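You operate a simulated robot arm through the tools that you are given. There is no shell and no other tool. Be economical: measure what you need, move in short steps, check, and stop when the job is done.

You are at the controls of a simulated robot arm. One attempt, no reset.

## Task
Push the folded blue masks into the open bag and seal it at its printed heat.
Fine: use the orange push slider, pull it back, close the lever, leave the bag on the sealer shelf, the dial where it is, and switch the sealer off; the purple-label bag stays unsealed.

It is judged by the outcome, as a careful person would: the job done as asked, and still so three seconds after it is handed in. It fails if anything else is knocked over, pushed out of place, dropped, spilled or broken. A push-on lid holds only when it is set on centred and level and pressed home; a screw cap is set on level and turned clockwise until tight.

## Robot
A 6-joint arm with a fingered hand, on a carriage that runs on a rail from [-3, 1070] to [3, -1070] (x, y) and turns from -210 to 122 degrees about z. Base frame: it is fixed where the carriage stands at the start and does not move with it; the origin is on the floor, on the carriage's upright axis, x ahead of it, y to its left, z up. Readings come in mm, degrees, newtons and seconds.
Its first joint turns from -166.0 to 166.0 degrees. Places, roughly: loader ball lever [900, -700, 900]; loading chute [800, -600, 900]; orange push slider [800, -500, 900]; red heat dial [800, -900, 900]; sealer bar [800, -900, 1000]; sealer switch [700, -900, 900]. Payload 4 kg.
The TCP is the grasp point between the finger pads, 26 mm short of the fingertips. In the tool frame z runs along the fingers and y along their closing line. The gripper opens to 132 mm. The gripper's body begins 73 mm behind the TCP. The gripper is a hand of 4 fingers: y runs from the thumb to the fingers, the wrist lies at [0, 0, -239] in the tool frame.
Orientation is told as [roll, pitch, yaw] about the base's x, y, z axes, in that order, counted from this pose: with the fingers straight down and closing along the base's y, the tool's x points along the base's -x, its y along +y and its z along -z.

## Interface
- The arm moves only by the tool arm_command. Its argument "rows" is a list of rows, each a list of 6 numbers: the shift along the base's x, y, z in mm, then the turn, a rotation vector about the base's x, y, z in degrees. In form: [[dx, dy, dz, ax, ay, az], ...]. A call has 1 to 8 rows; each row is the pose to reach, as a shift and turn from the pose commanded when the call began. Rows are played at 5 a second. More than 50 mm and 8.6 degrees between two rows, and nothing of the call is played. A pose out of reach is approached as far as the arm can. The call stops where the force on the tool passes 90 N (or 10 N more than at its start, if that is more) or the arm is blocked; 0.2 s more then pass. In this call time passes only in rows, and 0.2 s behind the last. It gives the time, the measured TCP pose, the force on the tool (base axes), the opening and the grip force at its end, in the units of the frame above (readings bear some noise), with the torque about the TCP (base axes, N m) and any sound that the robot's microphone picked up.
- Cameras (640 x 400 px; columns grow to the right, rows downward): "scene" is now at [256.4, 103.2, 1360.3]; the picture's right is [-0.95, -0.31, -0.00], its down [-0.12, 0.39, -0.91] and it looks along [0.28, -0.87, -0.41] (base axes); focal length 293 px, centre (320, 200). "wrist" rides on the gripper at [68, 2, -97] in the tool frame; the picture's right is [-0.03, 1.00, 0.00], its down [-0.82, -0.02, -0.58] and it looks along [-0.58, -0.01, 0.82] (tool axes); focal length 270 px, centre (320, 200). There is no depth. A picture from a camera that has moved, and an enlarged one, comes with that camera's place and axes in the base frame and with its lens.
- camera(camera): a new picture of that camera. The clock stands still meanwhile.
- raise_lower(by): slides the trunk up (or, below 0, down) by that many mm; the arm and the scene camera ride with it, the base frame stays. It gives what a move gives, with no picture.
- roll_base(legs): drives the robot by 1 to 6 legs, each [ahead, left, turn to the left] in mm, mm and degrees, along the robot's own axes; the way and the turn of a leg run together, so that a leg with both is an arc; at most 1500 mm and 180 degrees a leg. The arm and the cameras ride along, it lands a little off, and it stops where it bumps. It keeps to its track: a leg is cut to what the track allows. It gives what a move gives.
- move_fingers(finger1, finger2, finger3, thumb_bend): sets how far each is bent, from 0 (flat) to 1 (curled in); at 0.3 the hand is open as for a grip, at 0.7 the pads meet at the TCP. One left out holds its place. A second passes; each finger stops where it meets its share of the squeeze, and holds until it gets a number again. It is the only way to open and close the hand. It gives what a move gives, with no picture; readings hold the bend of each and the force on the fingers (four entries, about 0 where the hand has none), thumb and palm.
- pan_tilt(pan, tilt): turns the head with the scene camera to pan (to the left, within 143 degrees either way) and tilt (down, from -29 to 69), counted from straight ahead of the robot. It gives what a move gives.
- inspect(camera, box): a new picture of the part [left, top, right, bottom] of that camera's present view, enlarged. The clock stands still meanwhile.
- finish_job(): hands the job in; it is judged then, once.

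Go step by step. Nothing tells you exact positions but the pictures and the camera data: compare them with the known pose of the tool, close in by small moves and look again before you grip or let go. The budget is 120 turns and 98 pictures, counting those below and the enlarged ones. Unless the task says otherwise, let go and move clear before handing in, and close with one line.

The tools are called after "Request:" by a JSON object that holds its "method" and its "body". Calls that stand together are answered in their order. arm_command: Moves the arm, as the interface text tells. Its arguments: {"type":"object","properties":{"rows":{"type":"array"}},"required":["rows"]} The other tools are called the same way: raise_lower (by) slides the trunk up or down; move_fingers (finger1, finger2, finger3, thumb_bend) moves the fingers one by one; roll_base (legs) drives the base; pan_tilt (pan, tilt) turns the head that bears the scene camera; camera (camera) takes a picture; inspect (camera, box) takes an enlarged picture of a part of a camera's view; finish_job () hands the job in.

At the start:

```text
time_s: 0.0
tcp_pos: [148.0, -344.0, 1244.1]
tool_rot: [0.0, 0.0, 0.0]
contact_force: [-0.4, 0.1, 0.2]
ft_torque: [-0.01, 0.01, 0.02]
finger_gap: 131.9
grip_force: 0.2
shape: jaw
bend: [0.3, 0.3, 0.3, 0.3]
finger forces: [0.0, 0.1, 0.0, 0.0, 0.0, 0.1]
trunk travel left (down, up): [-350.0, 278.0]
robot x, y, heading: [1.8, -1.0, 0.0]
head pan, tilt: [-72.1, 24.0]
```

scene: 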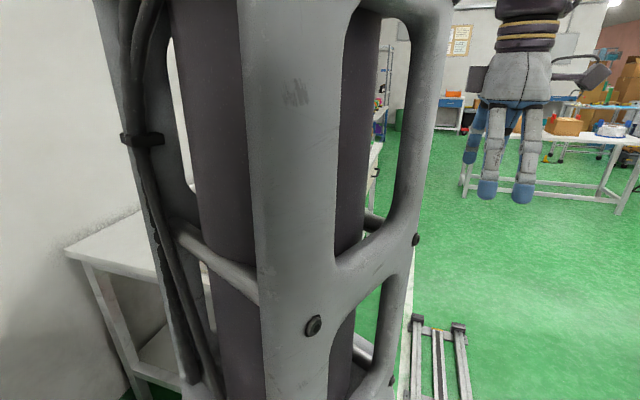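
wrist: 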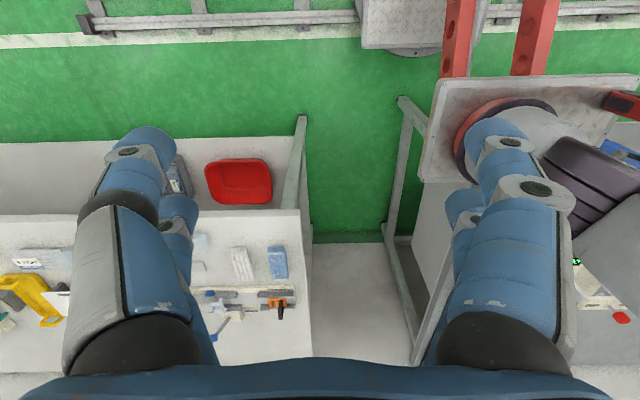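

The scene view is mostly blocked by a column, and the wrist view shows benches below. I'll turn the head to find the sealer station.

Request:
{"method": "pan_tilt", "body": {"pan": -45, "tilt": 28}}

Request:
{"method": "camera", "body": {"camera": "scene"}}

```text
time_s: 0.9
tcp_pos: [148.4, -342.6, 1244.5]
tool_rot: [0.1, -0.2, 0.1]
contact_force: [-0.5, 0.1, 0.6]
ft_torque: [0.01, 0.01, 0.03]
finger_gap: 131.8
grip_force: 0.1
shape: jaw
bend: [0.3, 0.3, 0.3, 0.3]
finger forces: [0.1, 0.1, 0.0, 0.1, 0.0, 0.0]
trunk travel left (down, up): [-350.0, 278.0]
robot x, y, heading: [0.2, -1.9, 0.1]
head pan, tilt: [-45.0, 28.0]
```

```text
95 pictures are left
camera scene: at [292.7, 126.4, 1354.0], right [-0.71, -0.71, 0.0], down [-0.33, 0.33, -0.88], along [0.62, -0.62, -0.47], focal length 293 px, centre (320, 200)
```

scene: 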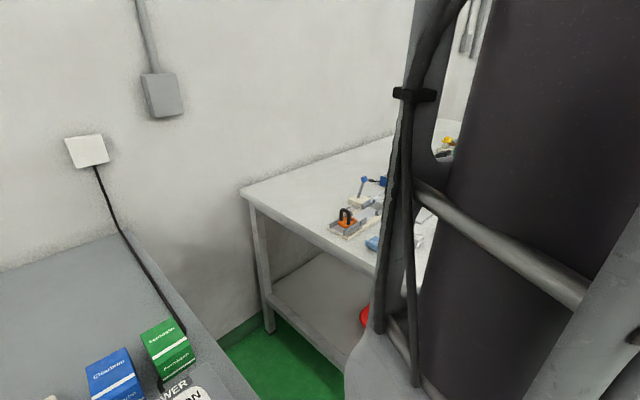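

The loader bench is further to the robot's right. I'll drive along the rail towards it, with the arm staying well above bench height.

Request:
{"method": "roll_base", "body": {"legs": [[0, -650, 0]]}}

Request:
{"method": "pan_tilt", "body": {"pan": -25, "tilt": 38}}

Request:
{"method": "camera", "body": {"camera": "scene"}}

```text
time_s: 4.5
tcp_pos: [149.8, -989.6, 1243.9]
tool_rot: [0.0, 0.0, -0.3]
contact_force: [-0.4, -0.2, 0.1]
ft_torque: [0.02, 0.01, 0.03]
finger_gap: 132.1
grip_force: 0.1
shape: jaw
bend: [0.3, 0.3, 0.3, 0.3]
finger forces: [0.1, 0.0, 0.0, 0.1, 0.0, 0.0]
trunk travel left (down, up): [-350.0, 278.0]
robot x, y, heading: [2.3, -645.2, 0.0]
head pan, tilt: [-45.0, 28.0]
```

```text
time_s: 5.3
tcp_pos: [151.4, -988.4, 1243.0]
tool_rot: [0.0, 0.1, -0.3]
contact_force: [-0.4, 0.3, -0.5]
ft_torque: [-0.02, 0.01, 0.01]
finger_gap: 132.0
grip_force: 0.0
shape: jaw
bend: [0.3, 0.3, 0.3, 0.3]
finger forces: [0.1, 0.0, 0.1, 0.0, 0.0, 0.1]
trunk travel left (down, up): [-350.0, 278.0]
robot x, y, heading: [3.6, -647.2, -0.3]
head pan, tilt: [-25.0, 38.0]
```

```text
94 pictures are left
camera scene: at [311.0, -492.6, 1338.0], right [-0.43, -0.9, 0.0], down [-0.56, 0.26, -0.79], along [0.71, -0.34, -0.62], focal length 293 px, centre (320, 200)
```

scene: 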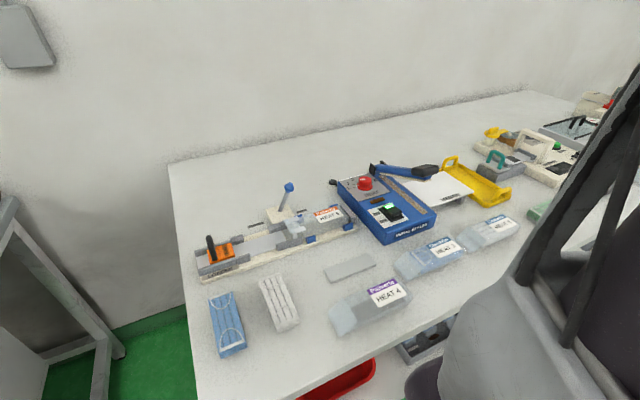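

A good view: the loader with its orange slider and ball lever, the blue sealer, and several bags and masks. I'll look at the details enlarged.

Request:
{"method": "inspect", "body": {"camera": "scene", "box": [180, 170, 360, 290]}}

Request:
{"method": "inspect", "body": {"camera": "scene", "box": [320, 145, 530, 275]}}

Request:
{"method": "inspect", "body": {"camera": "scene", "box": [190, 240, 430, 370]}}

```text
3.33 times, centred on (270, 230) of scene
camera zoom: at [311.0, -492.6, 1338.0], right [-0.43, -0.9, 0.0], down [-0.56, 0.26, -0.79], along [0.71, -0.34, -0.62], focal length 978 px, centre (487, 100)
```

zoom: 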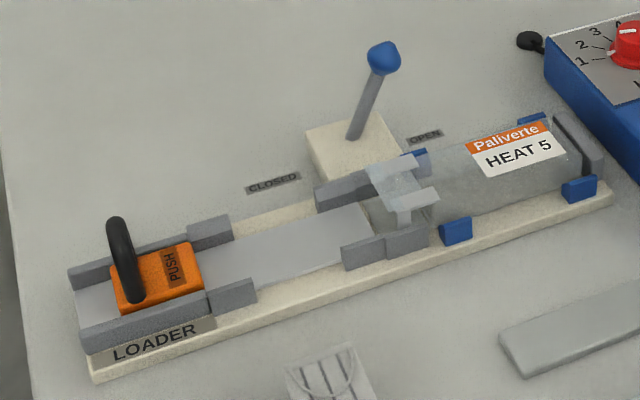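

```text
3.05 times, centred on (425, 210) of scene
camera zoom: at [311.0, -492.6, 1338.0], right [-0.43, -0.9, 0.0], down [-0.56, 0.26, -0.79], along [0.71, -0.34, -0.62], focal length 894 px, centre (0, 170)
```

zoom: 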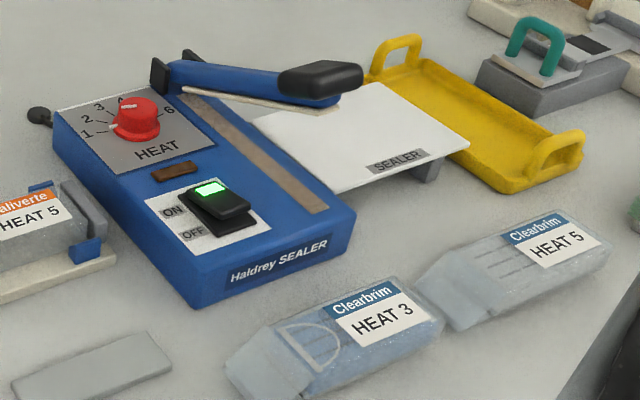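

```text
2.67 times, centred on (310, 305) of scene
camera zoom: at [311.0, -492.6, 1338.0], right [-0.43, -0.9, 0.0], down [-0.56, 0.26, -0.79], along [0.71, -0.34, -0.62], focal length 782 px, centre (347, -80)
```

zoom: 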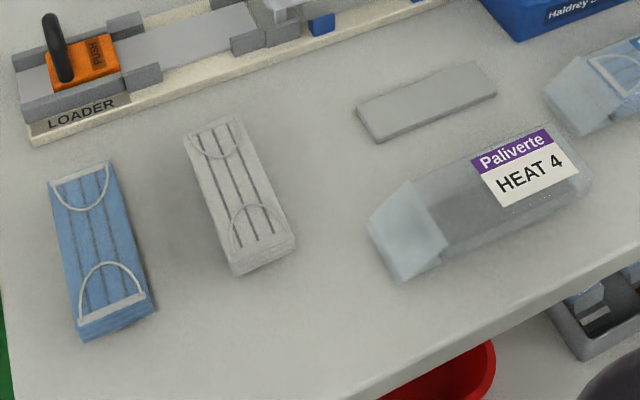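

The blue stack lies on the bench, and the bag in the loader is printed HEAT 5. I'll check the dial and the chute close up.

Request:
{"method": "inspect", "body": {"camera": "scene", "box": [335, 165, 407, 210]}}

Request:
{"method": "inspect", "body": {"camera": "scene", "box": [264, 180, 352, 250]}}

```text
8.89 times, centred on (371, 188) of scene
camera zoom: at [311.0, -492.6, 1338.0], right [-0.43, -0.9, 0.0], down [-0.56, 0.26, -0.79], along [0.71, -0.34, -0.62], focal length 2607 px, centre (-133, 311)
```

zoom: 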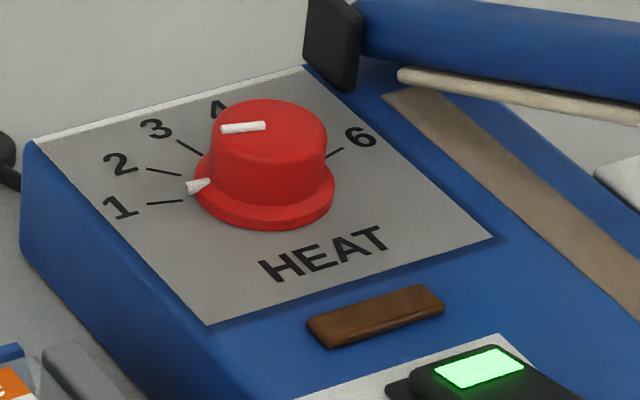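

```text
5.71 times, centred on (308, 215) of scene
camera zoom: at [311.0, -492.6, 1338.0], right [-0.43, -0.9, 0.0], down [-0.56, 0.26, -0.79], along [0.71, -0.34, -0.62], focal length 1676 px, centre (389, 114)
```

zoom: 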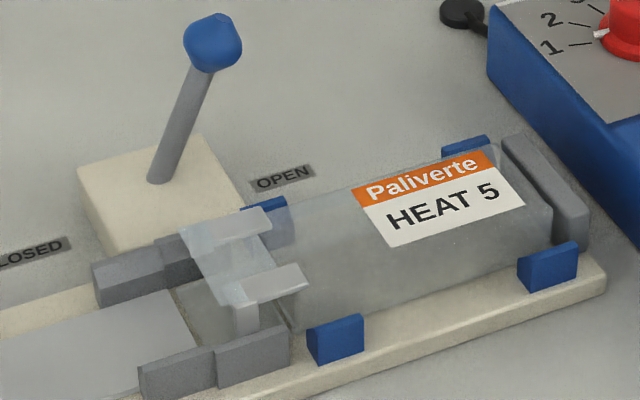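

The dial stands between 1 and 2, so it must go to 5. I'll swing the arm out over the bench to look down with the wrist camera.

Request:
{"method": "arm_command", "body": {"rows": [[45, 20, 0, 0, 0, 0], [90, 40, 0, 0, 0, 0], [135, 60, 0, 0, 0, 0], [180, 80, 0, 0, 0, 0], [225, 100, 0, 0, 0, 0], [270, 120, 0, 0, 0, 0], [315, 140, 0, 0, 0, 0], [360, 160, 0, 0, 0, 0]]}}

Request:
{"method": "arm_command", "body": {"rows": [[10, 48, 0, 0, 0, 0], [20, 96, 0, 0, 0, 0], [30, 144, 0, 0, 0, 0], [40, 192, 0, 0, 0, 0], [50, 240, 0, 0, 0, 0], [55, 288, 0, 0, 0, 0]]}}

Request:
{"method": "camera", "body": {"camera": "wrist"}}

Request:
{"method": "camera", "body": {"camera": "scene"}}

```text
time_s: 6.5
tcp_pos: [264.3, -929.1, 1195.7]
tool_rot: [9.3, -1.4, -0.6]
contact_force: [0.4, 0.2, 0.7]
ft_torque: [-0.02, -0.01, -0.01]
finger_gap: 131.8
grip_force: 0.0
shape: jaw
bend: [0.3, 0.3, 0.3, 0.3]
finger forces: [0.0, 0.0, 0.1, 0.0, 0.0, 0.0]
out of reach, approached as far as the arm can: row 3, 4, 5
trunk travel left (down, up): [-350.0, 278.0]
robot x, y, heading: [-0.6, -646.9, -0.4]
head pan, tilt: [-25.0, 38.0]
stopped in row 5: the arm was blocked; the commanded pose is now the measured one
```

```text
time_s: 7.1
tcp_pos: [271.8, -871.4, 1152.5]
tool_rot: [21.3, -3.1, -1.3]
contact_force: [0.1, 0.0, 0.1]
ft_torque: [-0.04, 0.05, 0.0]
finger_gap: 132.0
grip_force: 0.0
shape: jaw
bend: [0.3, 0.3, 0.3, 0.3]
finger forces: [0.0, 0.1, 0.1, 0.0, 0.0, 0.0]
out of reach, approached as far as the arm can: row 2, 3
trunk travel left (down, up): [-350.0, 278.0]
robot x, y, heading: [-1.4, -643.2, -0.3]
head pan, tilt: [-25.0, 38.0]
stopped in row 3: the arm was blocked; the commanded pose is now the measured one
```

```text
88 pictures are left
camera wrist: at [199.3, -902.2, 1239.4], right [0.03, 0.93, 0.36], down [0.78, -0.25, 0.57], along [0.62, 0.27, -0.73], focal length 270 px, centre (320, 200)
```

wrist: 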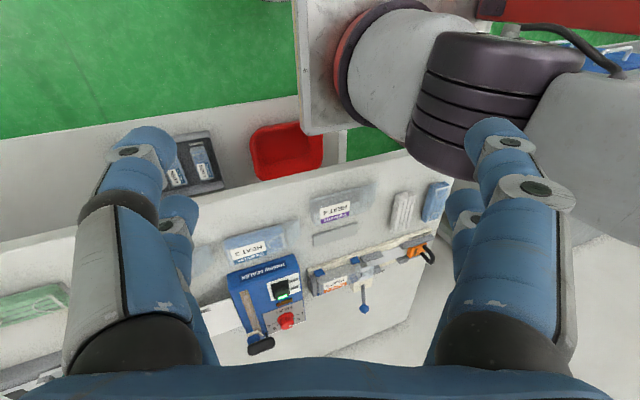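

```text
87 pictures are left
camera scene: at [309.0, -496.0, 1337.2], right [-0.47, -0.88, 0.0], down [-0.55, 0.29, -0.78], along [0.69, -0.37, -0.62], focal length 293 px, centre (320, 200)
```

scene: 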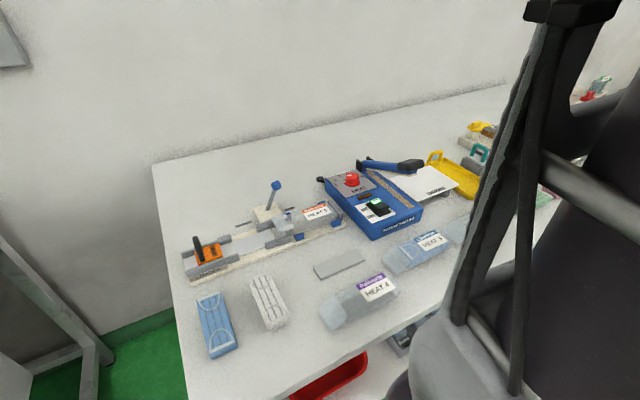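

The arm blocked itself when cutting inside its near-reach limit. I'll back up to the start pose, then extend outward before swinging.

Request:
{"method": "arm_command", "body": {"rows": [[-20, -20, 15, -3.5, 0.5, 0.2], [-41, -39, 30, -7, 1, 0.4], [-61, -59, 46, -10.5, 1.5, 0.6], [-81, -79, 61, -14, 2, 0.9], [-102, -98, 76, -17.5, 2.6, 1], [-122, -118, 92, -21, 3, 1.2]]}}

Request:
{"method": "arm_command", "body": {"rows": [[15, -40, 0, 0, 0, 0], [30, -80, 0, 0, 0, 0], [45, -120, 0, 0, 0, 0], [60, -160, 0, 0, 0, 0], [75, -200, 0, 0, 0, 0]]}}

```text
time_s: 8.5
tcp_pos: [151.0, -987.7, 1247.5]
tool_rot: [-0.1, -0.1, 0.6]
contact_force: [-0.2, 0.0, -0.3]
ft_torque: [0.01, -0.01, 0.02]
finger_gap: 131.9
grip_force: 0.0
shape: jaw
bend: [0.3, 0.3, 0.3, 0.3]
finger forces: [0.0, 0.1, 0.0, 0.0, 0.0, 0.0]
trunk travel left (down, up): [-350.0, 278.0]
robot x, y, heading: [-2.3, -649.9, -0.4]
head pan, tilt: [-25.0, 38.0]
```

```text
time_s: 9.7
tcp_pos: [226.8, -1187.7, 1245.2]
tool_rot: [-0.2, -0.1, 0.6]
contact_force: [-0.5, -0.1, 0.2]
ft_torque: [-0.05, -0.04, 0.0]
finger_gap: 132.1
grip_force: 0.1
shape: jaw
bend: [0.3, 0.3, 0.3, 0.3]
finger forces: [0.0, 0.1, 0.0, 0.0, 0.1, 0.0]
trunk travel left (down, up): [-350.0, 278.0]
robot x, y, heading: [0.6, -647.7, -0.2]
head pan, tilt: [-25.0, 38.0]
```

Extension works. Now I'll swing round at a radius of about 600–650.

Request:
{"method": "arm_command", "body": {"rows": [[45, 10, 0, 0, 0, 0], [90, 25, 0, 0, 0, 0], [133, 42, 0, 0, 0, 0], [175, 64, 0, 0, 0, 0], [213, 90, 0, 0, 0, 0], [248, 120, 0, 0, 0, 0], [280, 155, 0, 0, 0, 0], [308, 190, 0, 0, 0, 0]]}}

Request:
{"method": "arm_command", "body": {"rows": [[25, 40, 0, 0, 0, 0], [45, 80, 0, 0, 0, 0], [60, 125, 0, 0, 0, 0], [70, 170, 0, 0, 0, 0], [78, 218, 0, 0, 0, 0], [83, 266, 0, 0, 0, 0], [85, 314, 0, 0, 0, 0], [85, 350, 0, 0, 0, 0]]}}

Request:
{"method": "camera", "body": {"camera": "wrist"}}

```text
time_s: 11.5
tcp_pos: [306.7, -1033.1, 1223.4]
tool_rot: [-0.7, -3.6, 5.6]
contact_force: [0.6, 0.1, 0.0]
ft_torque: [-0.04, 0.02, -0.01]
finger_gap: 132.0
grip_force: 0.0
shape: jaw
bend: [0.3, 0.3, 0.3, 0.3]
finger forces: [0.0, 0.0, 0.0, 0.0, 0.1, 0.0]
out of reach, approached as far as the arm can: row 1, 2, 3, 4, 5, 6, 7, 8
trunk travel left (down, up): [-350.0, 278.0]
robot x, y, heading: [4.6, -646.4, -0.4]
head pan, tilt: [-25.0, 38.0]
```

```text
time_s: 12.6
tcp_pos: [310.7, -878.8, 1170.6]
tool_rot: [11.7, -5.3, 5.1]
contact_force: [-1.3, 0.9, 1.2]
ft_torque: [-0.03, -0.03, 0.02]
finger_gap: 132.0
grip_force: 0.2
shape: jaw
bend: [0.3, 0.3, 0.3, 0.3]
finger forces: [0.0, 0.0, 0.0, 0.0, 0.0, 0.0]
out of reach, approached as far as the arm can: row 1, 2, 3, 4, 5
trunk travel left (down, up): [-350.0, 278.0]
robot x, y, heading: [2.6, -644.9, -0.7]
head pan, tilt: [-25.0, 38.0]
stopped in row 5: the arm was blocked; the commanded pose is now the measured one
```

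```text
86 pictures are left
camera wrist: at [238.7, -902.8, 1259.6], right [-0.08, 0.98, 0.2], down [0.77, -0.07, 0.63], along [0.63, 0.21, -0.75], focal length 270 px, centre (320, 200)
```

wrist: 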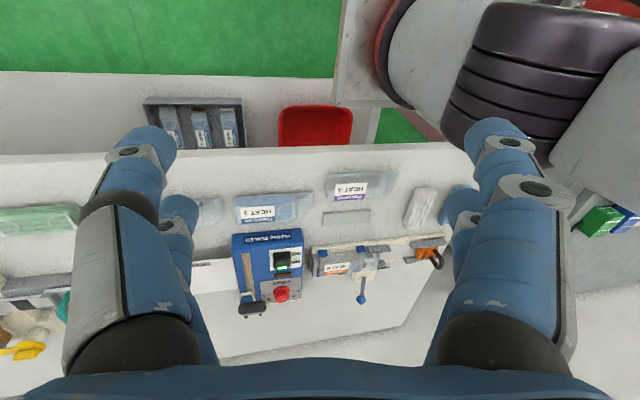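

The arm seems limited on its forward side; it works naturally to the robot's right. I'll return to the folded pose and turn the carriage left so that the bench lies on the arm's good side.

Request:
{"method": "arm_command", "body": {"rows": [[-23, -20, 12, -2, 0.9, -0.8], [-46, -40, 24, -4, 1.8, -1.7], [-69, -60, 36, -6, 2.7, -2.5], [-92, -80, 48, -8, 3.5, -3.4], [-115, -95, 60, -10, 4.4, -4.2], [-138, -105, 70, -11.7, 5.3, -5.1], [-160, -111, 74, -11.7, 5.3, -5.1]]}}

Request:
{"method": "roll_base", "body": {"legs": [[0, 0, 70]]}}

Request:
{"method": "pan_tilt", "body": {"pan": -85, "tilt": 38}}

Request:
{"method": "camera", "body": {"camera": "scene"}}

Request:
{"method": "camera", "body": {"camera": "wrist"}}

```text
time_s: 14.2
tcp_pos: [151.7, -989.4, 1247.9]
tool_rot: [-0.4, 0.7, 0.5]
contact_force: [0.5, -0.8, 0.5]
ft_torque: [-0.01, 0.01, -0.01]
finger_gap: 132.1
grip_force: 0.0
shape: jaw
bend: [0.3, 0.3, 0.3, 0.3]
finger forces: [0.0, 0.1, 0.1, 0.0, 0.0, 0.0]
trunk travel left (down, up): [-350.0, 278.0]
robot x, y, heading: [-0.5, -643.2, -0.0]
head pan, tilt: [-25.0, 38.0]
```

```text
time_s: 17.6
tcp_pos: [376.4, -622.9, 1247.7]
tool_rot: [-0.4, 0.7, 70.3]
contact_force: [0.5, -1.3, -0.1]
ft_torque: [-0.01, -0.01, -0.02]
finger_gap: 131.7
grip_force: 0.0
shape: jaw
bend: [0.3, 0.3, 0.3, 0.3]
finger forces: [0.1, 0.1, 0.0, 0.0, 0.0, 0.2]
trunk travel left (down, up): [-350.0, 278.0]
robot x, y, heading: [2.6, -646.7, 69.3]
head pan, tilt: [-25.0, 38.0]
```

```text
time_s: 18.9
tcp_pos: [376.4, -622.8, 1247.7]
tool_rot: [-0.5, 0.7, 70.3]
contact_force: [0.0, 0.1, 0.4]
ft_torque: [0.0, 0.0, -0.03]
finger_gap: 132.0
grip_force: 0.0
shape: jaw
bend: [0.3, 0.3, 0.3, 0.3]
finger forces: [0.0, 0.0, 0.1, 0.1, 0.0, 0.1]
trunk travel left (down, up): [-350.0, 278.0]
robot x, y, heading: [1.3, -645.1, 69.5]
head pan, tilt: [-85.0, 38.0]
```

```text
85 pictures are left
camera scene: at [-12.5, -384.9, 1338.0], right [-0.27, -0.96, 0.0], down [-0.59, 0.16, -0.79], along [0.76, -0.21, -0.62], focal length 293 px, centre (320, 200)
```

scene: 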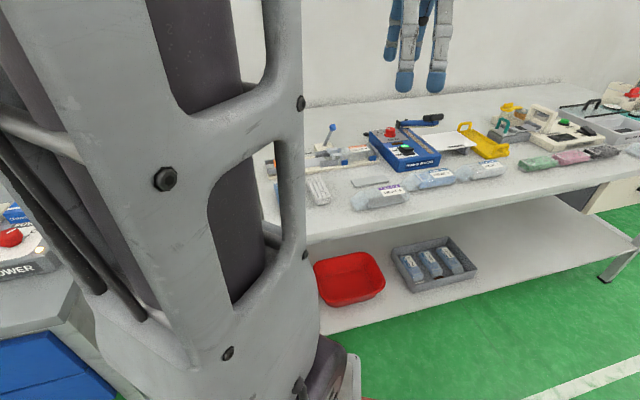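

```text
84 pictures are left
camera wrist: at [352.6, -684.7, 1345.3], right [-0.93, 0.36, -0.01], down [0.29, 0.77, 0.57], along [0.21, 0.53, -0.82], focal length 270 px, centre (320, 200)
```

wrist: 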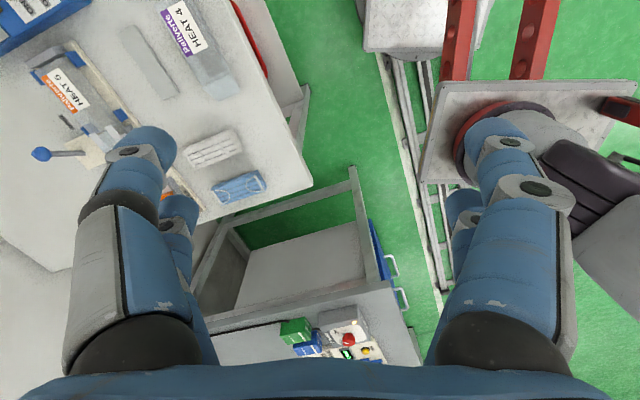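

The mask stack comes out at about (617, -465, 870), so the bench top is around 850. I'll try extending the arm towards the bench in this configuration.

Request:
{"method": "arm_command", "body": {"rows": [[45, 5, 0, 0, 0, 0], [90, 10, 0, 0, 0, 0], [135, 15, 0, 0, 0, 0], [180, 20, 0, 0, 0, 0], [225, 25, 0, 0, 0, 0], [260, 30, -10, 0, 0, 0]]}}

Request:
{"method": "camera", "body": {"camera": "wrist"}}

```text
time_s: 20.4
tcp_pos: [623.7, -617.0, 1237.8]
tool_rot: [-0.5, 0.2, 71.3]
contact_force: [-0.2, 0.0, 1.4]
ft_torque: [-0.01, -0.03, -0.04]
finger_gap: 131.8
grip_force: 0.0
shape: jaw
bend: [0.3, 0.3, 0.3, 0.3]
finger forces: [0.1, 0.0, 0.0, 0.1, 0.0, 0.0]
out of reach, approached as far as the arm can: row 5, 6
trunk travel left (down, up): [-350.0, 278.0]
robot x, y, heading: [1.2, -644.7, 69.5]
head pan, tilt: [-85.0, 38.0]
```

```text
83 pictures are left
camera wrist: at [599.9, -680.4, 1335.5], right [-0.94, 0.34, -0.01], down [0.28, 0.77, 0.57], along [0.2, 0.54, -0.82], focal length 270 px, centre (320, 200)
```

wrist: 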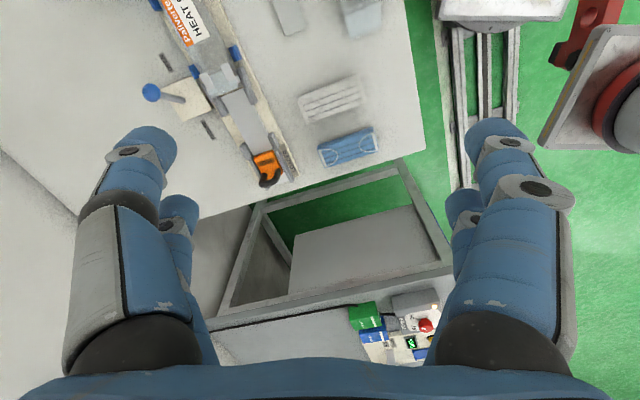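

The arm reaches here; the loader axis runs close to -y at x≈778, and the masks are about 105×45 mm. I'll move the hand in to look along the chute with yaw about 90.

Request:
{"method": "arm_command", "body": {"rows": [[20, -15, -30, 0, 0, 4], [40, -30, -60, 0, 0, 8], [60, -45, -90, 0, 0, 12], [80, -60, -105, 0, 0, 16], [100, -75, -120, 0, 0, 19.5], [120, -90, -130, 0, 0, 19.5], [140, -105, -130, 0, 0, 19.5], [155, -115, -130, 0, 0, 19.5]]}}

Request:
{"method": "camera", "body": {"camera": "wrist"}}

```text
time_s: 22.1
tcp_pos: [761.9, -723.0, 1100.9]
tool_rot: [-0.3, 0.6, 89.8]
contact_force: [0.0, 0.2, -0.5]
ft_torque: [0.0, 0.01, 0.0]
finger_gap: 132.0
grip_force: 0.1
shape: jaw
bend: [0.3, 0.3, 0.3, 0.3]
finger forces: [0.1, 0.0, 0.2, 0.0, 0.0, 0.0]
out of reach, approached as far as the arm can: row 7, 8
trunk travel left (down, up): [-350.0, 278.0]
robot x, y, heading: [1.9, -648.3, 69.3]
head pan, tilt: [-85.0, 38.0]
```

```text
82 pictures are left
camera wrist: at [760.7, -789.7, 1197.6], right [-1.0, 0.03, 0.0], down [0.02, 0.82, 0.57], along [0.02, 0.57, -0.82], focal length 270 px, centre (320, 200)
```

wrist: 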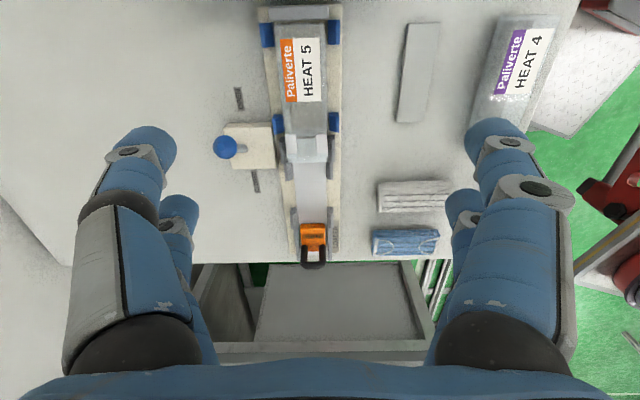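

A clear view from above. I'll zoom in on the loader and on the masks.

Request:
{"method": "inspect", "body": {"camera": "wrist", "box": [210, 90, 370, 280]}}

Request:
{"method": "inspect", "body": {"camera": "wrist", "box": [210, 0, 370, 110]}}

Request:
{"method": "inspect", "body": {"camera": "wrist", "box": [350, 160, 470, 270]}}

```text
2.11 times, centred on (290, 185) of wrist
camera zoom: at [760.7, -789.7, 1197.6], right [-1.0, 0.03, 0.0], down [0.02, 0.82, 0.57], along [0.02, 0.57, -0.82], focal length 569 px, centre (383, 232)
```

zoom: 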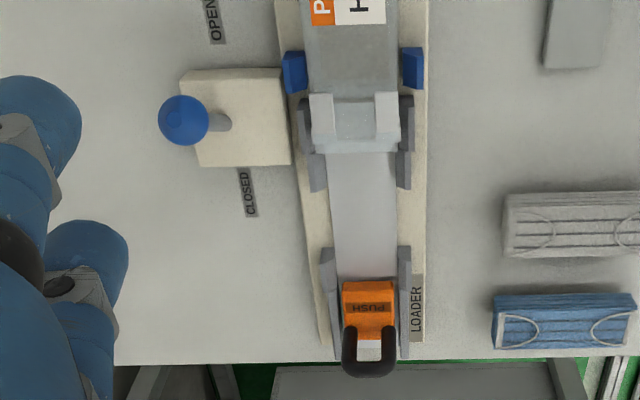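

```text
3.64 times, centred on (290, 55) of wrist
camera zoom: at [760.7, -789.7, 1197.6], right [-1.0, 0.03, 0.0], down [0.02, 0.82, 0.57], along [0.02, 0.57, -0.82], focal length 983 px, centre (429, 727)
```

zoom: 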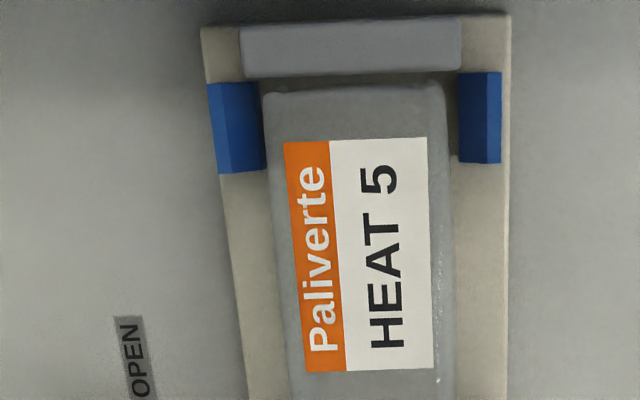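

```text
3.64 times, centred on (410, 215) of wrist
camera zoom: at [760.7, -789.7, 1197.6], right [-1.0, 0.03, 0.0], down [0.02, 0.82, 0.57], along [0.02, 0.57, -0.82], focal length 983 px, centre (-7, 146)
```

zoom: 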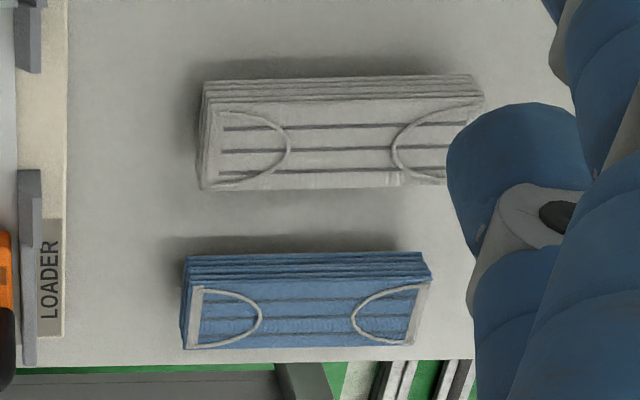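

The layout is clear now: chute with side rails, with an opening about 47 mm long in the rails. I'll come lower for a precise look at chute and hand clearances.

Request:
{"method": "arm_command", "body": {"rows": [[5, 15, -25, 0, 0, 0], [10, 30, -50, 0, 0, 0], [14, 45, -75, 0, 0, 0], [14, 60, -100, 0, 0, 0]]}}

Request:
{"method": "camera", "body": {"camera": "wrist"}}

Request:
{"method": "inspect", "body": {"camera": "wrist", "box": [220, 110, 380, 260]}}

```text
time_s: 23.1
tcp_pos: [776.1, -663.9, 999.2]
tool_rot: [-0.4, 0.6, 89.7]
contact_force: [-0.4, -0.1, 0.6]
ft_torque: [0.02, -0.03, -0.03]
finger_gap: 132.0
grip_force: 0.0
shape: jaw
bend: [0.3, 0.3, 0.3, 0.3]
finger forces: [0.0, 0.0, 0.0, 0.0, 0.0, 0.0]
trunk travel left (down, up): [-350.0, 278.0]
robot x, y, heading: [-1.0, -647.6, 69.5]
head pan, tilt: [-85.0, 38.0]
```

```text
78 pictures are left
camera wrist: at [774.4, -730.0, 1097.6], right [-1.0, 0.03, -0.01], down [0.02, 0.82, 0.57], along [0.02, 0.57, -0.82], focal length 270 px, centre (320, 200)
```

wrist: 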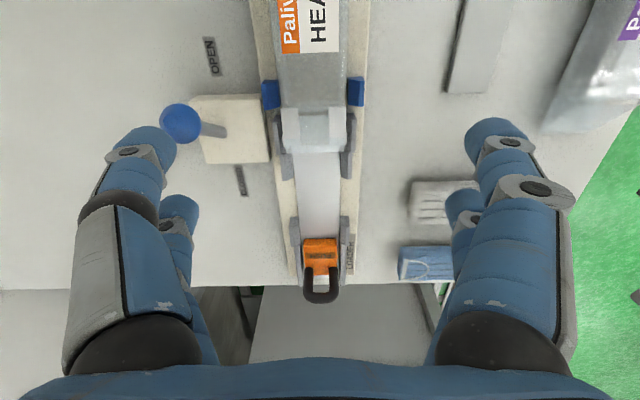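

```text
2.67 times, centred on (300, 185) of wrist
camera zoom: at [774.4, -730.0, 1097.6], right [-1.0, 0.03, -0.01], down [0.02, 0.82, 0.57], along [0.02, 0.57, -0.82], focal length 721 px, centre (373, 240)
```

zoom: 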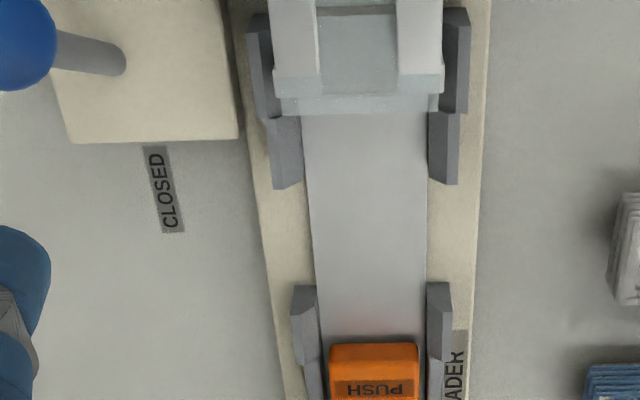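

I've put the chute floor at x≈782 from y≈-512 to -622, the masks at (623, -463) aligned with x, and the ball lever at (864, -673, 926). Now I'll narrow the hand and turn it to sit above the blue masks.

Request:
{"method": "move_fingers", "body": {"finger1": 0.45, "finger2": 0.45, "finger3": 0.45, "thumb_bend": 0.45}}

Request:
{"method": "arm_command", "body": {"rows": [[-16, 0, 8, 0, 0, -8.2], [-32, 10, 16, 0, 0, -16.4], [-48, 25, 20, 0, 0, -24.6], [-64, 40, 20, 0, 0, -32.8], [-80, 60, 20, 0, 0, -41], [-96, 80, 20, 0, 0, -49.2], [-112, 100, 20, 0, 0, -57.4], [-125, 120, 20, 0, 0, -65.6]]}}

Request:
{"method": "arm_command", "body": {"rows": [[-10, 25, 0, 0, 0, -8], [-20, 45, 0, 0, 0, -16], [-28, 25, 0, 0, 0, -24], [-28, 0, 0, 0, 0, -24]]}}

Request:
{"method": "camera", "body": {"camera": "wrist"}}

```text
time_s: 24.1
tcp_pos: [775.8, -662.4, 1001.4]
tool_rot: [-0.3, 0.5, 89.7]
contact_force: [-1.0, 0.6, 0.2]
ft_torque: [-0.01, 0.02, 0.0]
finger_gap: 83.5
grip_force: 0.0
shape: fingers
bend: [0.45, 0.45, 0.45, 0.45]
finger forces: [0.0, 0.1, 0.0, 0.0, 0.1, 0.0]
trunk travel left (down, up): [-350.0, 278.0]
robot x, y, heading: [0.8, -646.9, 69.5]
head pan, tilt: [-85.0, 38.0]
```

```text
time_s: 25.9
tcp_pos: [515.4, -648.5, 902.2]
tool_rot: [-5.9, -14.4, 36.0]
contact_force: [-9.8, 6.3, 47.4]
ft_torque: [-2.93, -1.2, -0.38]
finger_gap: 95.8
grip_force: 24.2
shape: fingers
bend: [0.45, 0.45, 0.45, 0.43]
finger forces: [0.1, 0.0, 0.0, 0.0, 47.3, 0.0]
out of reach, approached as far as the arm can: row 3, 4, 5, 6, 7, 8
trunk travel left (down, up): [-350.0, 278.0]
robot x, y, heading: [2.4, -645.1, 69.5]
head pan, tilt: [-85.0, 38.0]
stopped in row 8: the force on the tool passed its limit at 141 N (the readings are from after the stop); the commanded pose is now the measured one
```

```text
time_s: 26.6
tcp_pos: [477.9, -610.0, 872.0]
tool_rot: [-6.4, -16.4, 20.1]
contact_force: [-7.4, 7.2, 51.7]
ft_torque: [-2.7, -1.85, -0.05]
finger_gap: 83.3
grip_force: 25.8
shape: fingers
bend: [0.45, 0.46, 0.23, 0.45]
finger forces: [0.0, 12.2, 39.2, 0.1, 0.0, 0.1]
out of reach, approached as far as the arm can: row 1, 2, 3
trunk travel left (down, up): [-350.0, 278.0]
robot x, y, heading: [2.6, -645.6, 69.6]
head pan, tilt: [-85.0, 38.0]
stopped in row 3: the force on the tool passed its limit at 121 N (the readings are from after the stop); the commanded pose is now the measured one
```

```text
76 pictures are left
camera wrist: at [387.5, -628.6, 944.3], right [-0.29, 0.95, -0.1], down [0.57, 0.25, 0.78], along [0.77, 0.17, -0.61], focal length 270 px, centre (320, 200)
```

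wrist: 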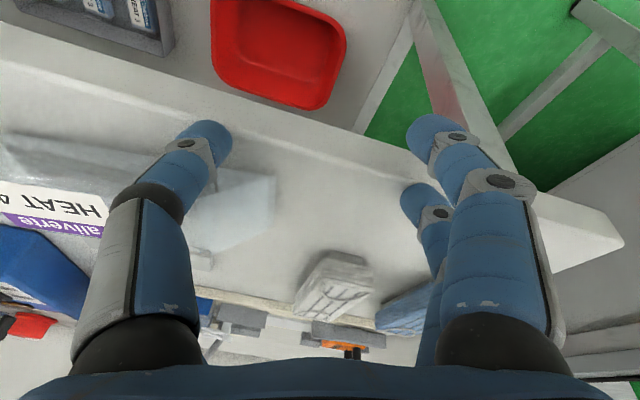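

The hand went somewhere I didn't want: the wrist has a turn limit on that side and the move drifted into contact. I'll check the scene before freeing it gently.

Request:
{"method": "camera", "body": {"camera": "scene"}}

```text
75 pictures are left
camera scene: at [-13.9, -384.5, 1337.8], right [-0.27, -0.96, 0.0], down [-0.59, 0.16, -0.79], along [0.76, -0.21, -0.61], focal length 293 px, centre (320, 200)
```

scene: 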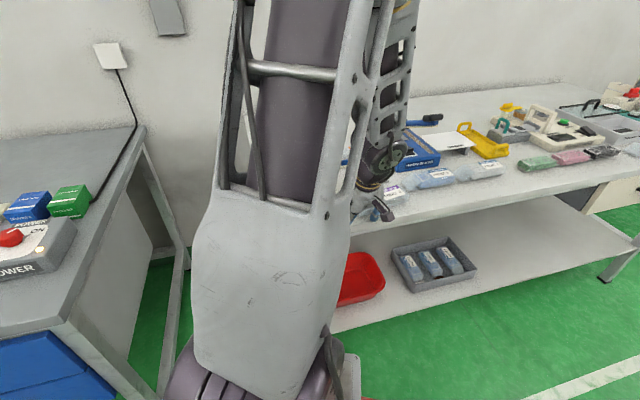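

The bags look undisturbed. I'll lift and reverse the way I came, away from the bench surface.

Request:
{"method": "arm_command", "body": {"rows": [[0, 0, 20, 0, 0, 0], [-5, -5, 45, 0, 0, 3], [-5, -10, 70, 0, 0, 6]]}}

```text
time_s: 27.4
tcp_pos: [460.0, -622.5, 921.5]
tool_rot: [-5.9, -17.1, 26.3]
contact_force: [-1.0, -0.3, 0.6]
ft_torque: [0.02, 0.01, 0.02]
finger_gap: 83.1
grip_force: 0.0
shape: fingers
bend: [0.45, 0.45, 0.44, 0.45]
finger forces: [0.1, 0.1, 0.1, 0.1, 0.0, 0.0]
out of reach, approached as far as the arm can: row 1, 2, 3
trunk travel left (down, up): [-350.0, 278.0]
robot x, y, heading: [5.7, -646.0, 69.5]
head pan, tilt: [-85.0, 38.0]
```

Free of contact, nothing pressed. Now I'll rise and straighten the tool back to yaw about 70.

Request:
{"method": "arm_command", "body": {"rows": [[0, 0, 35, -1.3, 2.3, 6.3], [5, 0, 70, -2.6, 4.6, 12.6], [10, 0, 105, -3.8, 6.8, 18.8], [15, 0, 140, -5, 9, 25], [20, 0, 175, -6.3, 11.3, 31.3], [30, 0, 210, -7.6, 13.6, 37.6], [40, 0, 240, -8.8, 15.8, 44], [50, 0, 270, -8.8, 15.8, 48]]}}

Request:
{"method": "camera", "body": {"camera": "wrist"}}

```text
time_s: 29.2
tcp_pos: [509.0, -622.7, 1194.2]
tool_rot: [0.4, 0.5, 73.4]
contact_force: [-0.2, 0.8, -0.4]
ft_torque: [-0.03, 0.0, -0.04]
finger_gap: 83.4
grip_force: 0.1
shape: fingers
bend: [0.45, 0.45, 0.44, 0.45]
finger forces: [0.1, 0.1, 0.0, 0.1, 0.1, 0.1]
out of reach, approached as far as the arm can: row 1, 2, 3, 4, 5
trunk travel left (down, up): [-350.0, 278.0]
robot x, y, heading: [2.1, -646.9, 69.3]
head pan, tilt: [-85.0, 38.0]
```

```text
74 pictures are left
camera wrist: at [490.5, -686.1, 1291.9], right [-0.95, 0.31, 0.01], down [0.26, 0.78, 0.57], along [0.17, 0.55, -0.82], focal length 270 px, centre (320, 200)
```

wrist: 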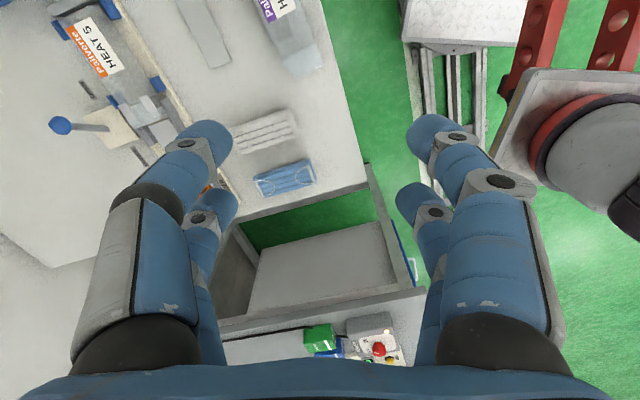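

All back to normal and the objects are undisturbed. The wrist must turn the other way, so I'll turn up to yaw 180 while moving above the blue masks.

Request:
{"method": "arm_command", "body": {"rows": [[8, 10, -8, 0, 0, 8.4], [16, 20, -16, 0, 0, 16.8], [24, 30, -24, 0, 0, 25.2], [32, 40, -32, 0, 0, 33.6], [40, 50, -40, 0, 0, 42], [48, 60, -48, 0, 0, 50.4], [56, 70, -56, 0, 0, 58.8], [64, 80, -64, 0, 0, 67]]}}

```text
time_s: 31.0
tcp_pos: [573.1, -544.1, 1129.5]
tool_rot: [0.3, 0.3, 140.6]
contact_force: [-0.1, 0.6, 0.0]
ft_torque: [0.01, -0.03, 0.01]
finger_gap: 83.0
grip_force: 0.0
shape: fingers
bend: [0.45, 0.45, 0.44, 0.45]
finger forces: [0.1, 0.0, 0.0, 0.0, 0.0, 0.0]
trunk travel left (down, up): [-350.0, 278.0]
robot x, y, heading: [3.1, -645.6, 69.1]
head pan, tilt: [-85.0, 38.0]
```

Request:
{"method": "arm_command", "body": {"rows": [[10, 16, -26, 0, 0, 8], [20, 32, -52, 0, 0, 16], [30, 48, -78, 0, 0, 24], [40, 64, -104, 0, 0, 32], [50, 81, -130, 0, 0, 39.5]]}}

Request:
{"method": "camera", "body": {"camera": "wrist"}}

```text
time_s: 32.2
tcp_pos: [624.1, -461.2, 999.5]
tool_rot: [0.4, 0.4, 180.0]
contact_force: [0.0, -0.5, 1.8]
ft_torque: [-0.02, -0.01, -0.01]
finger_gap: 83.1
grip_force: 0.0
shape: fingers
bend: [0.45, 0.45, 0.44, 0.45]
finger forces: [0.1, 0.0, 0.0, 0.1, 0.1, 0.0]
trunk travel left (down, up): [-350.0, 278.0]
robot x, y, heading: [2.7, -646.1, 69.4]
head pan, tilt: [-85.0, 38.0]
```

```text
73 pictures are left
camera wrist: at [693.8, -461.5, 1096.2], right [-0.03, -1.0, 0.01], down [-0.82, 0.02, 0.57], along [-0.57, 0.01, -0.82], focal length 270 px, centre (320, 200)
```

wrist: 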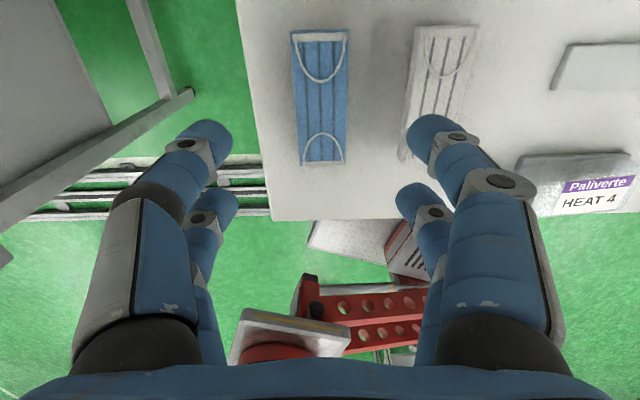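

The masks are at (630, -462), with their axis along x. I'll descend to just above grip height with the fingers straddling the stack and look.

Request:
{"method": "arm_command", "body": {"rows": [[6, -1, -40, 0, 0, 0], [6, -1, -80, 0, 0, 0], [6, -1, -105, 0, 0, 0]]}}

Request:
{"method": "camera", "body": {"camera": "wrist"}}

```text
time_s: 33.0
tcp_pos: [628.7, -462.8, 893.9]
tool_rot: [0.3, 0.4, 179.9]
contact_force: [-0.4, -0.2, 0.2]
ft_torque: [0.01, 0.02, 0.0]
finger_gap: 83.2
grip_force: 0.1
shape: fingers
bend: [0.45, 0.45, 0.44, 0.45]
finger forces: [0.0, 0.0, 0.0, 0.0, 0.0, 0.0]
trunk travel left (down, up): [-350.0, 278.0]
robot x, y, heading: [1.2, -646.9, 69.4]
head pan, tilt: [-85.0, 38.0]
```

```text
72 pictures are left
camera wrist: at [698.5, -463.2, 991.1], right [-0.03, -1.0, 0.01], down [-0.82, 0.03, 0.57], along [-0.57, 0.01, -0.82], focal length 270 px, centre (320, 200)
```

wrist: 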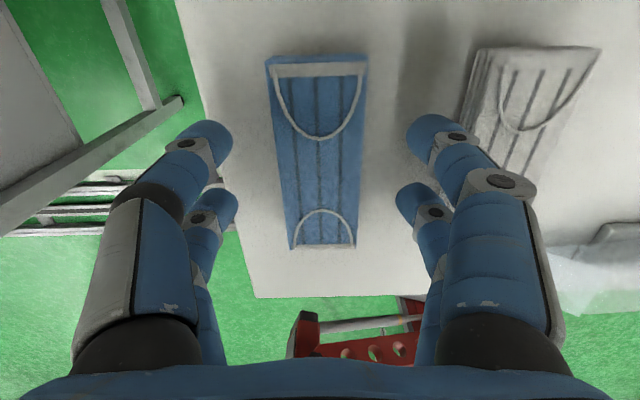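

The fingers straddle the stack evenly. I'll go down the last bit and close.

Request:
{"method": "arm_command", "body": {"rows": [[0, 0, -5, 0, 0, 0], [1, 0, -10, 0, 0, 0]]}}

Request:
{"method": "move_fingers", "body": {"finger1": 0.62, "finger2": 0.62, "finger3": 0.62, "thumb_bend": 0.62}}

Request:
{"method": "camera", "body": {"camera": "wrist"}}

```text
time_s: 33.6
tcp_pos: [629.1, -462.7, 884.1]
tool_rot: [0.3, 0.4, 179.9]
contact_force: [0.1, -0.2, -0.9]
ft_torque: [0.0, -0.03, -0.01]
finger_gap: 83.4
grip_force: 0.1
shape: fingers
bend: [0.45, 0.45, 0.44, 0.45]
finger forces: [0.0, 0.0, 0.0, 0.1, 0.0, 0.1]
trunk travel left (down, up): [-350.0, 278.0]
robot x, y, heading: [-0.6, -639.0, 69.4]
head pan, tilt: [-85.0, 38.0]
```

```text
time_s: 34.6
tcp_pos: [629.3, -463.0, 884.2]
tool_rot: [0.3, 0.4, 179.9]
contact_force: [0.1, -0.2, -0.2]
ft_torque: [0.0, 0.02, -0.02]
finger_gap: 41.0
grip_force: 7.2
shape: fingers
bend: [0.57, 0.57, 0.58, 0.6]
finger forces: [3.8, 3.6, 3.1, 0.0, 4.4, 0.0]
trunk travel left (down, up): [-350.0, 278.0]
robot x, y, heading: [1.9, -646.1, 69.2]
head pan, tilt: [-85.0, 38.0]
```

```text
71 pictures are left
camera wrist: at [699.4, -463.4, 981.2], right [-0.03, -1.0, 0.01], down [-0.82, 0.03, 0.57], along [-0.57, 0.01, -0.82], focal length 270 px, centre (320, 200)
```

wrist: 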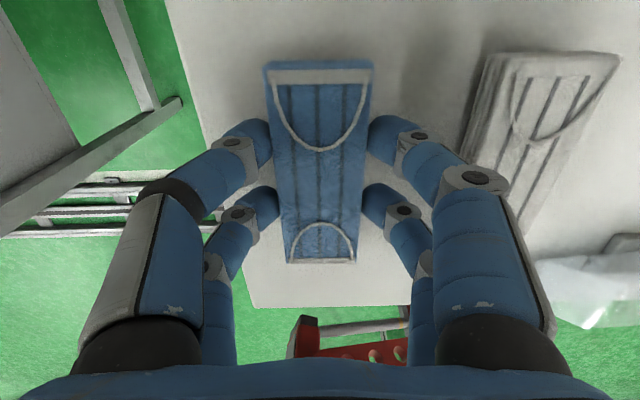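

A grip is established with all fingers on the stack (41 mm). I'll lift it a little and check that it holds.

Request:
{"method": "arm_command", "body": {"rows": [[0, 0, 15, 0, 0, 0], [0, 0, 40, 0, 0, 0], [0, 0, 80, 0, 0, 0], [0, 0, 116, 0, 0, 0]]}}

Request:
{"method": "camera", "body": {"camera": "wrist"}}

```text
time_s: 35.6
tcp_pos: [630.2, -461.9, 1000.0]
tool_rot: [0.3, 0.3, 180.0]
contact_force: [0.3, 0.1, 0.3]
ft_torque: [0.02, 0.01, -0.01]
finger_gap: 40.7
grip_force: 7.6
shape: fingers
bend: [0.57, 0.57, 0.58, 0.6]
finger forces: [3.8, 3.7, 3.1, 0.1, 4.3, 0.0]
trunk travel left (down, up): [-350.0, 278.0]
robot x, y, heading: [2.0, -646.9, 69.3]
head pan, tilt: [-85.0, 38.0]
```

```text
70 pictures are left
camera wrist: at [700.2, -463.2, 1096.8], right [-0.03, -1.0, 0.01], down [-0.82, 0.03, 0.57], along [-0.57, 0.01, -0.82], focal length 270 px, centre (320, 200)
```

wrist: 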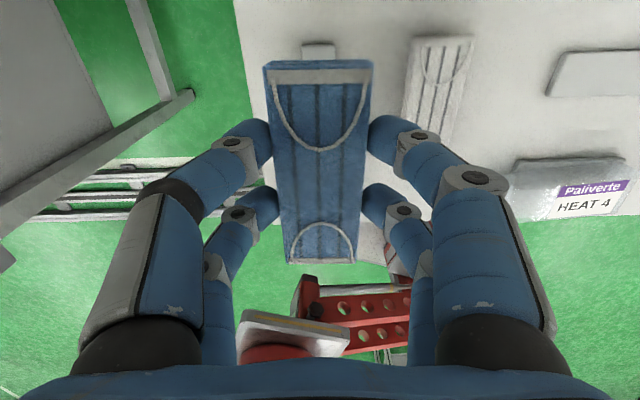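

The masks are held firmly. Now I'll turn back to yaw 90 and bring them over the chute.

Request:
{"method": "arm_command", "body": {"rows": [[14, -10, 0, 0, 0, -8.2], [28, -20, 0, 0, 0, -16.4], [42, -30, 0, 0, 0, -24.6], [56, -40, 0, 0, 0, -32.8], [70, -50, 0, 0, 0, -41], [84, -60, 0, 0, 0, -49.2], [98, -70, 0, 0, 0, -57.4], [112, -80, 0, 0, 0, -65.6]]}}

Request:
{"method": "arm_command", "body": {"rows": [[14, -8, 0, 0, 0, -8.2], [28, -16, 0, 0, 0, -16.4], [40, -25, 0, 0, 0, -24.4]]}}

Request:
{"method": "camera", "body": {"camera": "wrist"}}

```text
time_s: 37.4
tcp_pos: [741.7, -541.8, 1001.0]
tool_rot: [0.3, 0.4, 114.1]
contact_force: [-0.7, -0.1, 0.0]
ft_torque: [-0.02, -0.02, -0.04]
finger_gap: 41.0
grip_force: 7.4
shape: fingers
bend: [0.57, 0.57, 0.58, 0.6]
finger forces: [3.8, 3.6, 3.2, 0.0, 4.3, 0.0]
trunk travel left (down, up): [-350.0, 278.0]
robot x, y, heading: [0.8, -650.0, 69.5]
head pan, tilt: [-85.0, 38.0]
```

```text
time_s: 38.2
tcp_pos: [782.4, -566.9, 1001.1]
tool_rot: [0.4, 0.5, 89.7]
contact_force: [-0.5, -0.6, -0.4]
ft_torque: [-0.01, -0.02, 0.03]
finger_gap: 40.9
grip_force: 7.5
shape: fingers
bend: [0.57, 0.57, 0.58, 0.6]
finger forces: [3.8, 3.6, 3.0, 0.0, 4.3, 0.0]
trunk travel left (down, up): [-350.0, 278.0]
robot x, y, heading: [3.3, -644.4, 69.1]
head pan, tilt: [-85.0, 38.0]
```

```text
69 pictures are left
camera wrist: at [782.4, -634.3, 1097.7], right [-1.0, 0.03, 0.01], down [0.03, 0.82, 0.57], along [0.01, 0.57, -0.82], focal length 270 px, centre (320, 200)
```

wrist: 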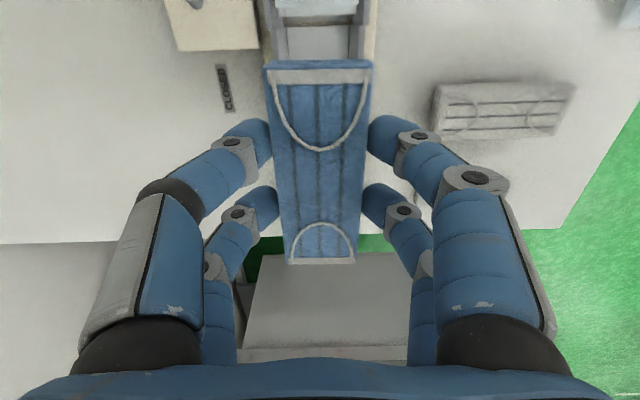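

Aligned with the chute centre. I'll descend most of the way and look at the end clearances.

Request:
{"method": "arm_command", "body": {"rows": [[0, 0, -40, 0, 0, 0], [0, 0, -78, 0, 0, 0]]}}

Request:
{"method": "camera", "body": {"camera": "wrist"}}

Request:
{"method": "pan_tilt", "body": {"pan": -62, "tilt": 38}}

Request:
{"method": "camera", "body": {"camera": "scene"}}

```text
time_s: 38.8
tcp_pos: [782.5, -568.5, 923.0]
tool_rot: [0.4, 0.3, 89.8]
contact_force: [0.6, 0.1, 0.2]
ft_torque: [-0.01, 0.01, 0.01]
finger_gap: 40.7
grip_force: 7.7
shape: fingers
bend: [0.57, 0.57, 0.58, 0.6]
finger forces: [3.8, 3.6, 3.1, 0.1, 4.3, 0.1]
trunk travel left (down, up): [-350.0, 278.0]
robot x, y, heading: [1.4, -641.9, 69.3]
head pan, tilt: [-85.0, 38.0]
```

```text
68 pictures are left
camera wrist: at [782.6, -634.9, 1019.7], right [-1.0, 0.03, 0.0], down [0.03, 0.82, 0.57], along [0.01, 0.57, -0.82], focal length 270 px, centre (320, 200)
```

wrist: 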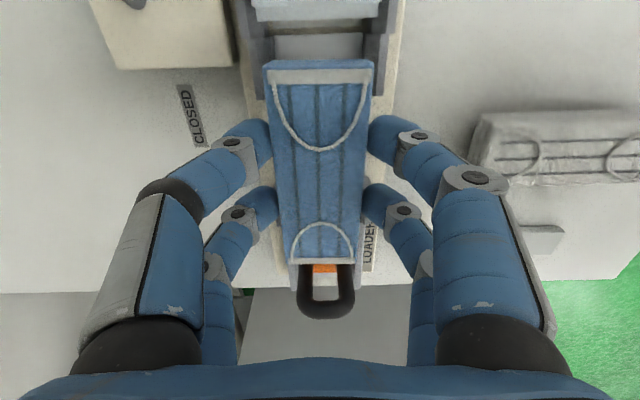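

```text
time_s: 39.7
tcp_pos: [782.6, -568.8, 922.7]
tool_rot: [0.4, 0.4, 89.9]
contact_force: [-0.4, 0.7, 0.8]
ft_torque: [0.04, 0.02, 0.0]
finger_gap: 40.7
grip_force: 8.2
shape: fingers
bend: [0.57, 0.57, 0.58, 0.6]
finger forces: [3.8, 3.6, 3.1, 0.1, 4.3, 0.0]
trunk travel left (down, up): [-350.0, 278.0]
robot x, y, heading: [3.3, -645.1, 69.3]
head pan, tilt: [-62.0, 38.0]
```

```text
67 pictures are left
camera scene: at [-10.0, -350.6, 1338.0], right [0.13, -0.99, 0.0], down [-0.61, -0.08, -0.79], along [0.78, 0.1, -0.62], focal length 293 px, centre (320, 200)
```

scene: 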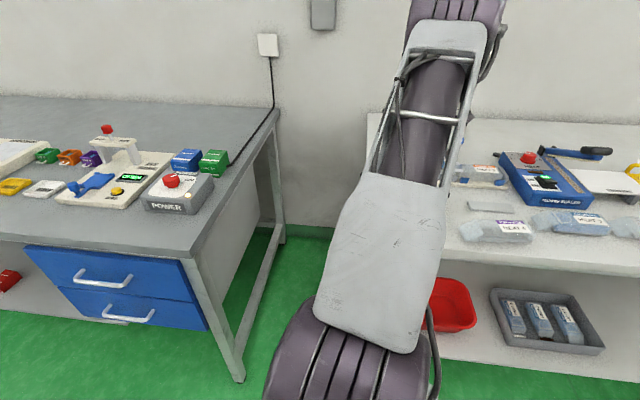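

There is clearance at both ends (about 4–6 mm each). I'll lower slowly into the rails, watching the force.

Request:
{"method": "arm_command", "body": {"rows": [[0, 0, -6, 0, 0, 0], [0, 0, -12, 0, 0, 0], [0, 0, -16, 0, 0, 0]]}}

Request:
{"method": "camera", "body": {"camera": "wrist"}}

```text
time_s: 40.5
tcp_pos: [781.9, -567.4, 906.8]
tool_rot: [0.4, 0.4, 90.0]
contact_force: [1.0, -0.4, -0.7]
ft_torque: [0.02, -0.02, -0.02]
finger_gap: 40.9
grip_force: 7.0
shape: fingers
bend: [0.57, 0.57, 0.58, 0.6]
finger forces: [3.8, 3.6, 3.1, 0.1, 4.3, 0.0]
trunk travel left (down, up): [-350.0, 278.0]
robot x, y, heading: [2.6, -641.1, 69.5]
head pan, tilt: [-62.0, 38.0]
```

```text
66 pictures are left
camera wrist: at [782.6, -634.5, 1003.3], right [-1.0, 0.03, 0.01], down [0.03, 0.82, 0.57], along [0.01, 0.57, -0.82], focal length 270 px, centre (320, 200)
```

wrist: 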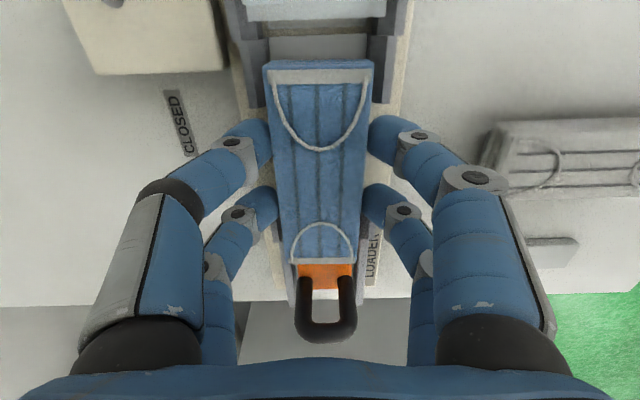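

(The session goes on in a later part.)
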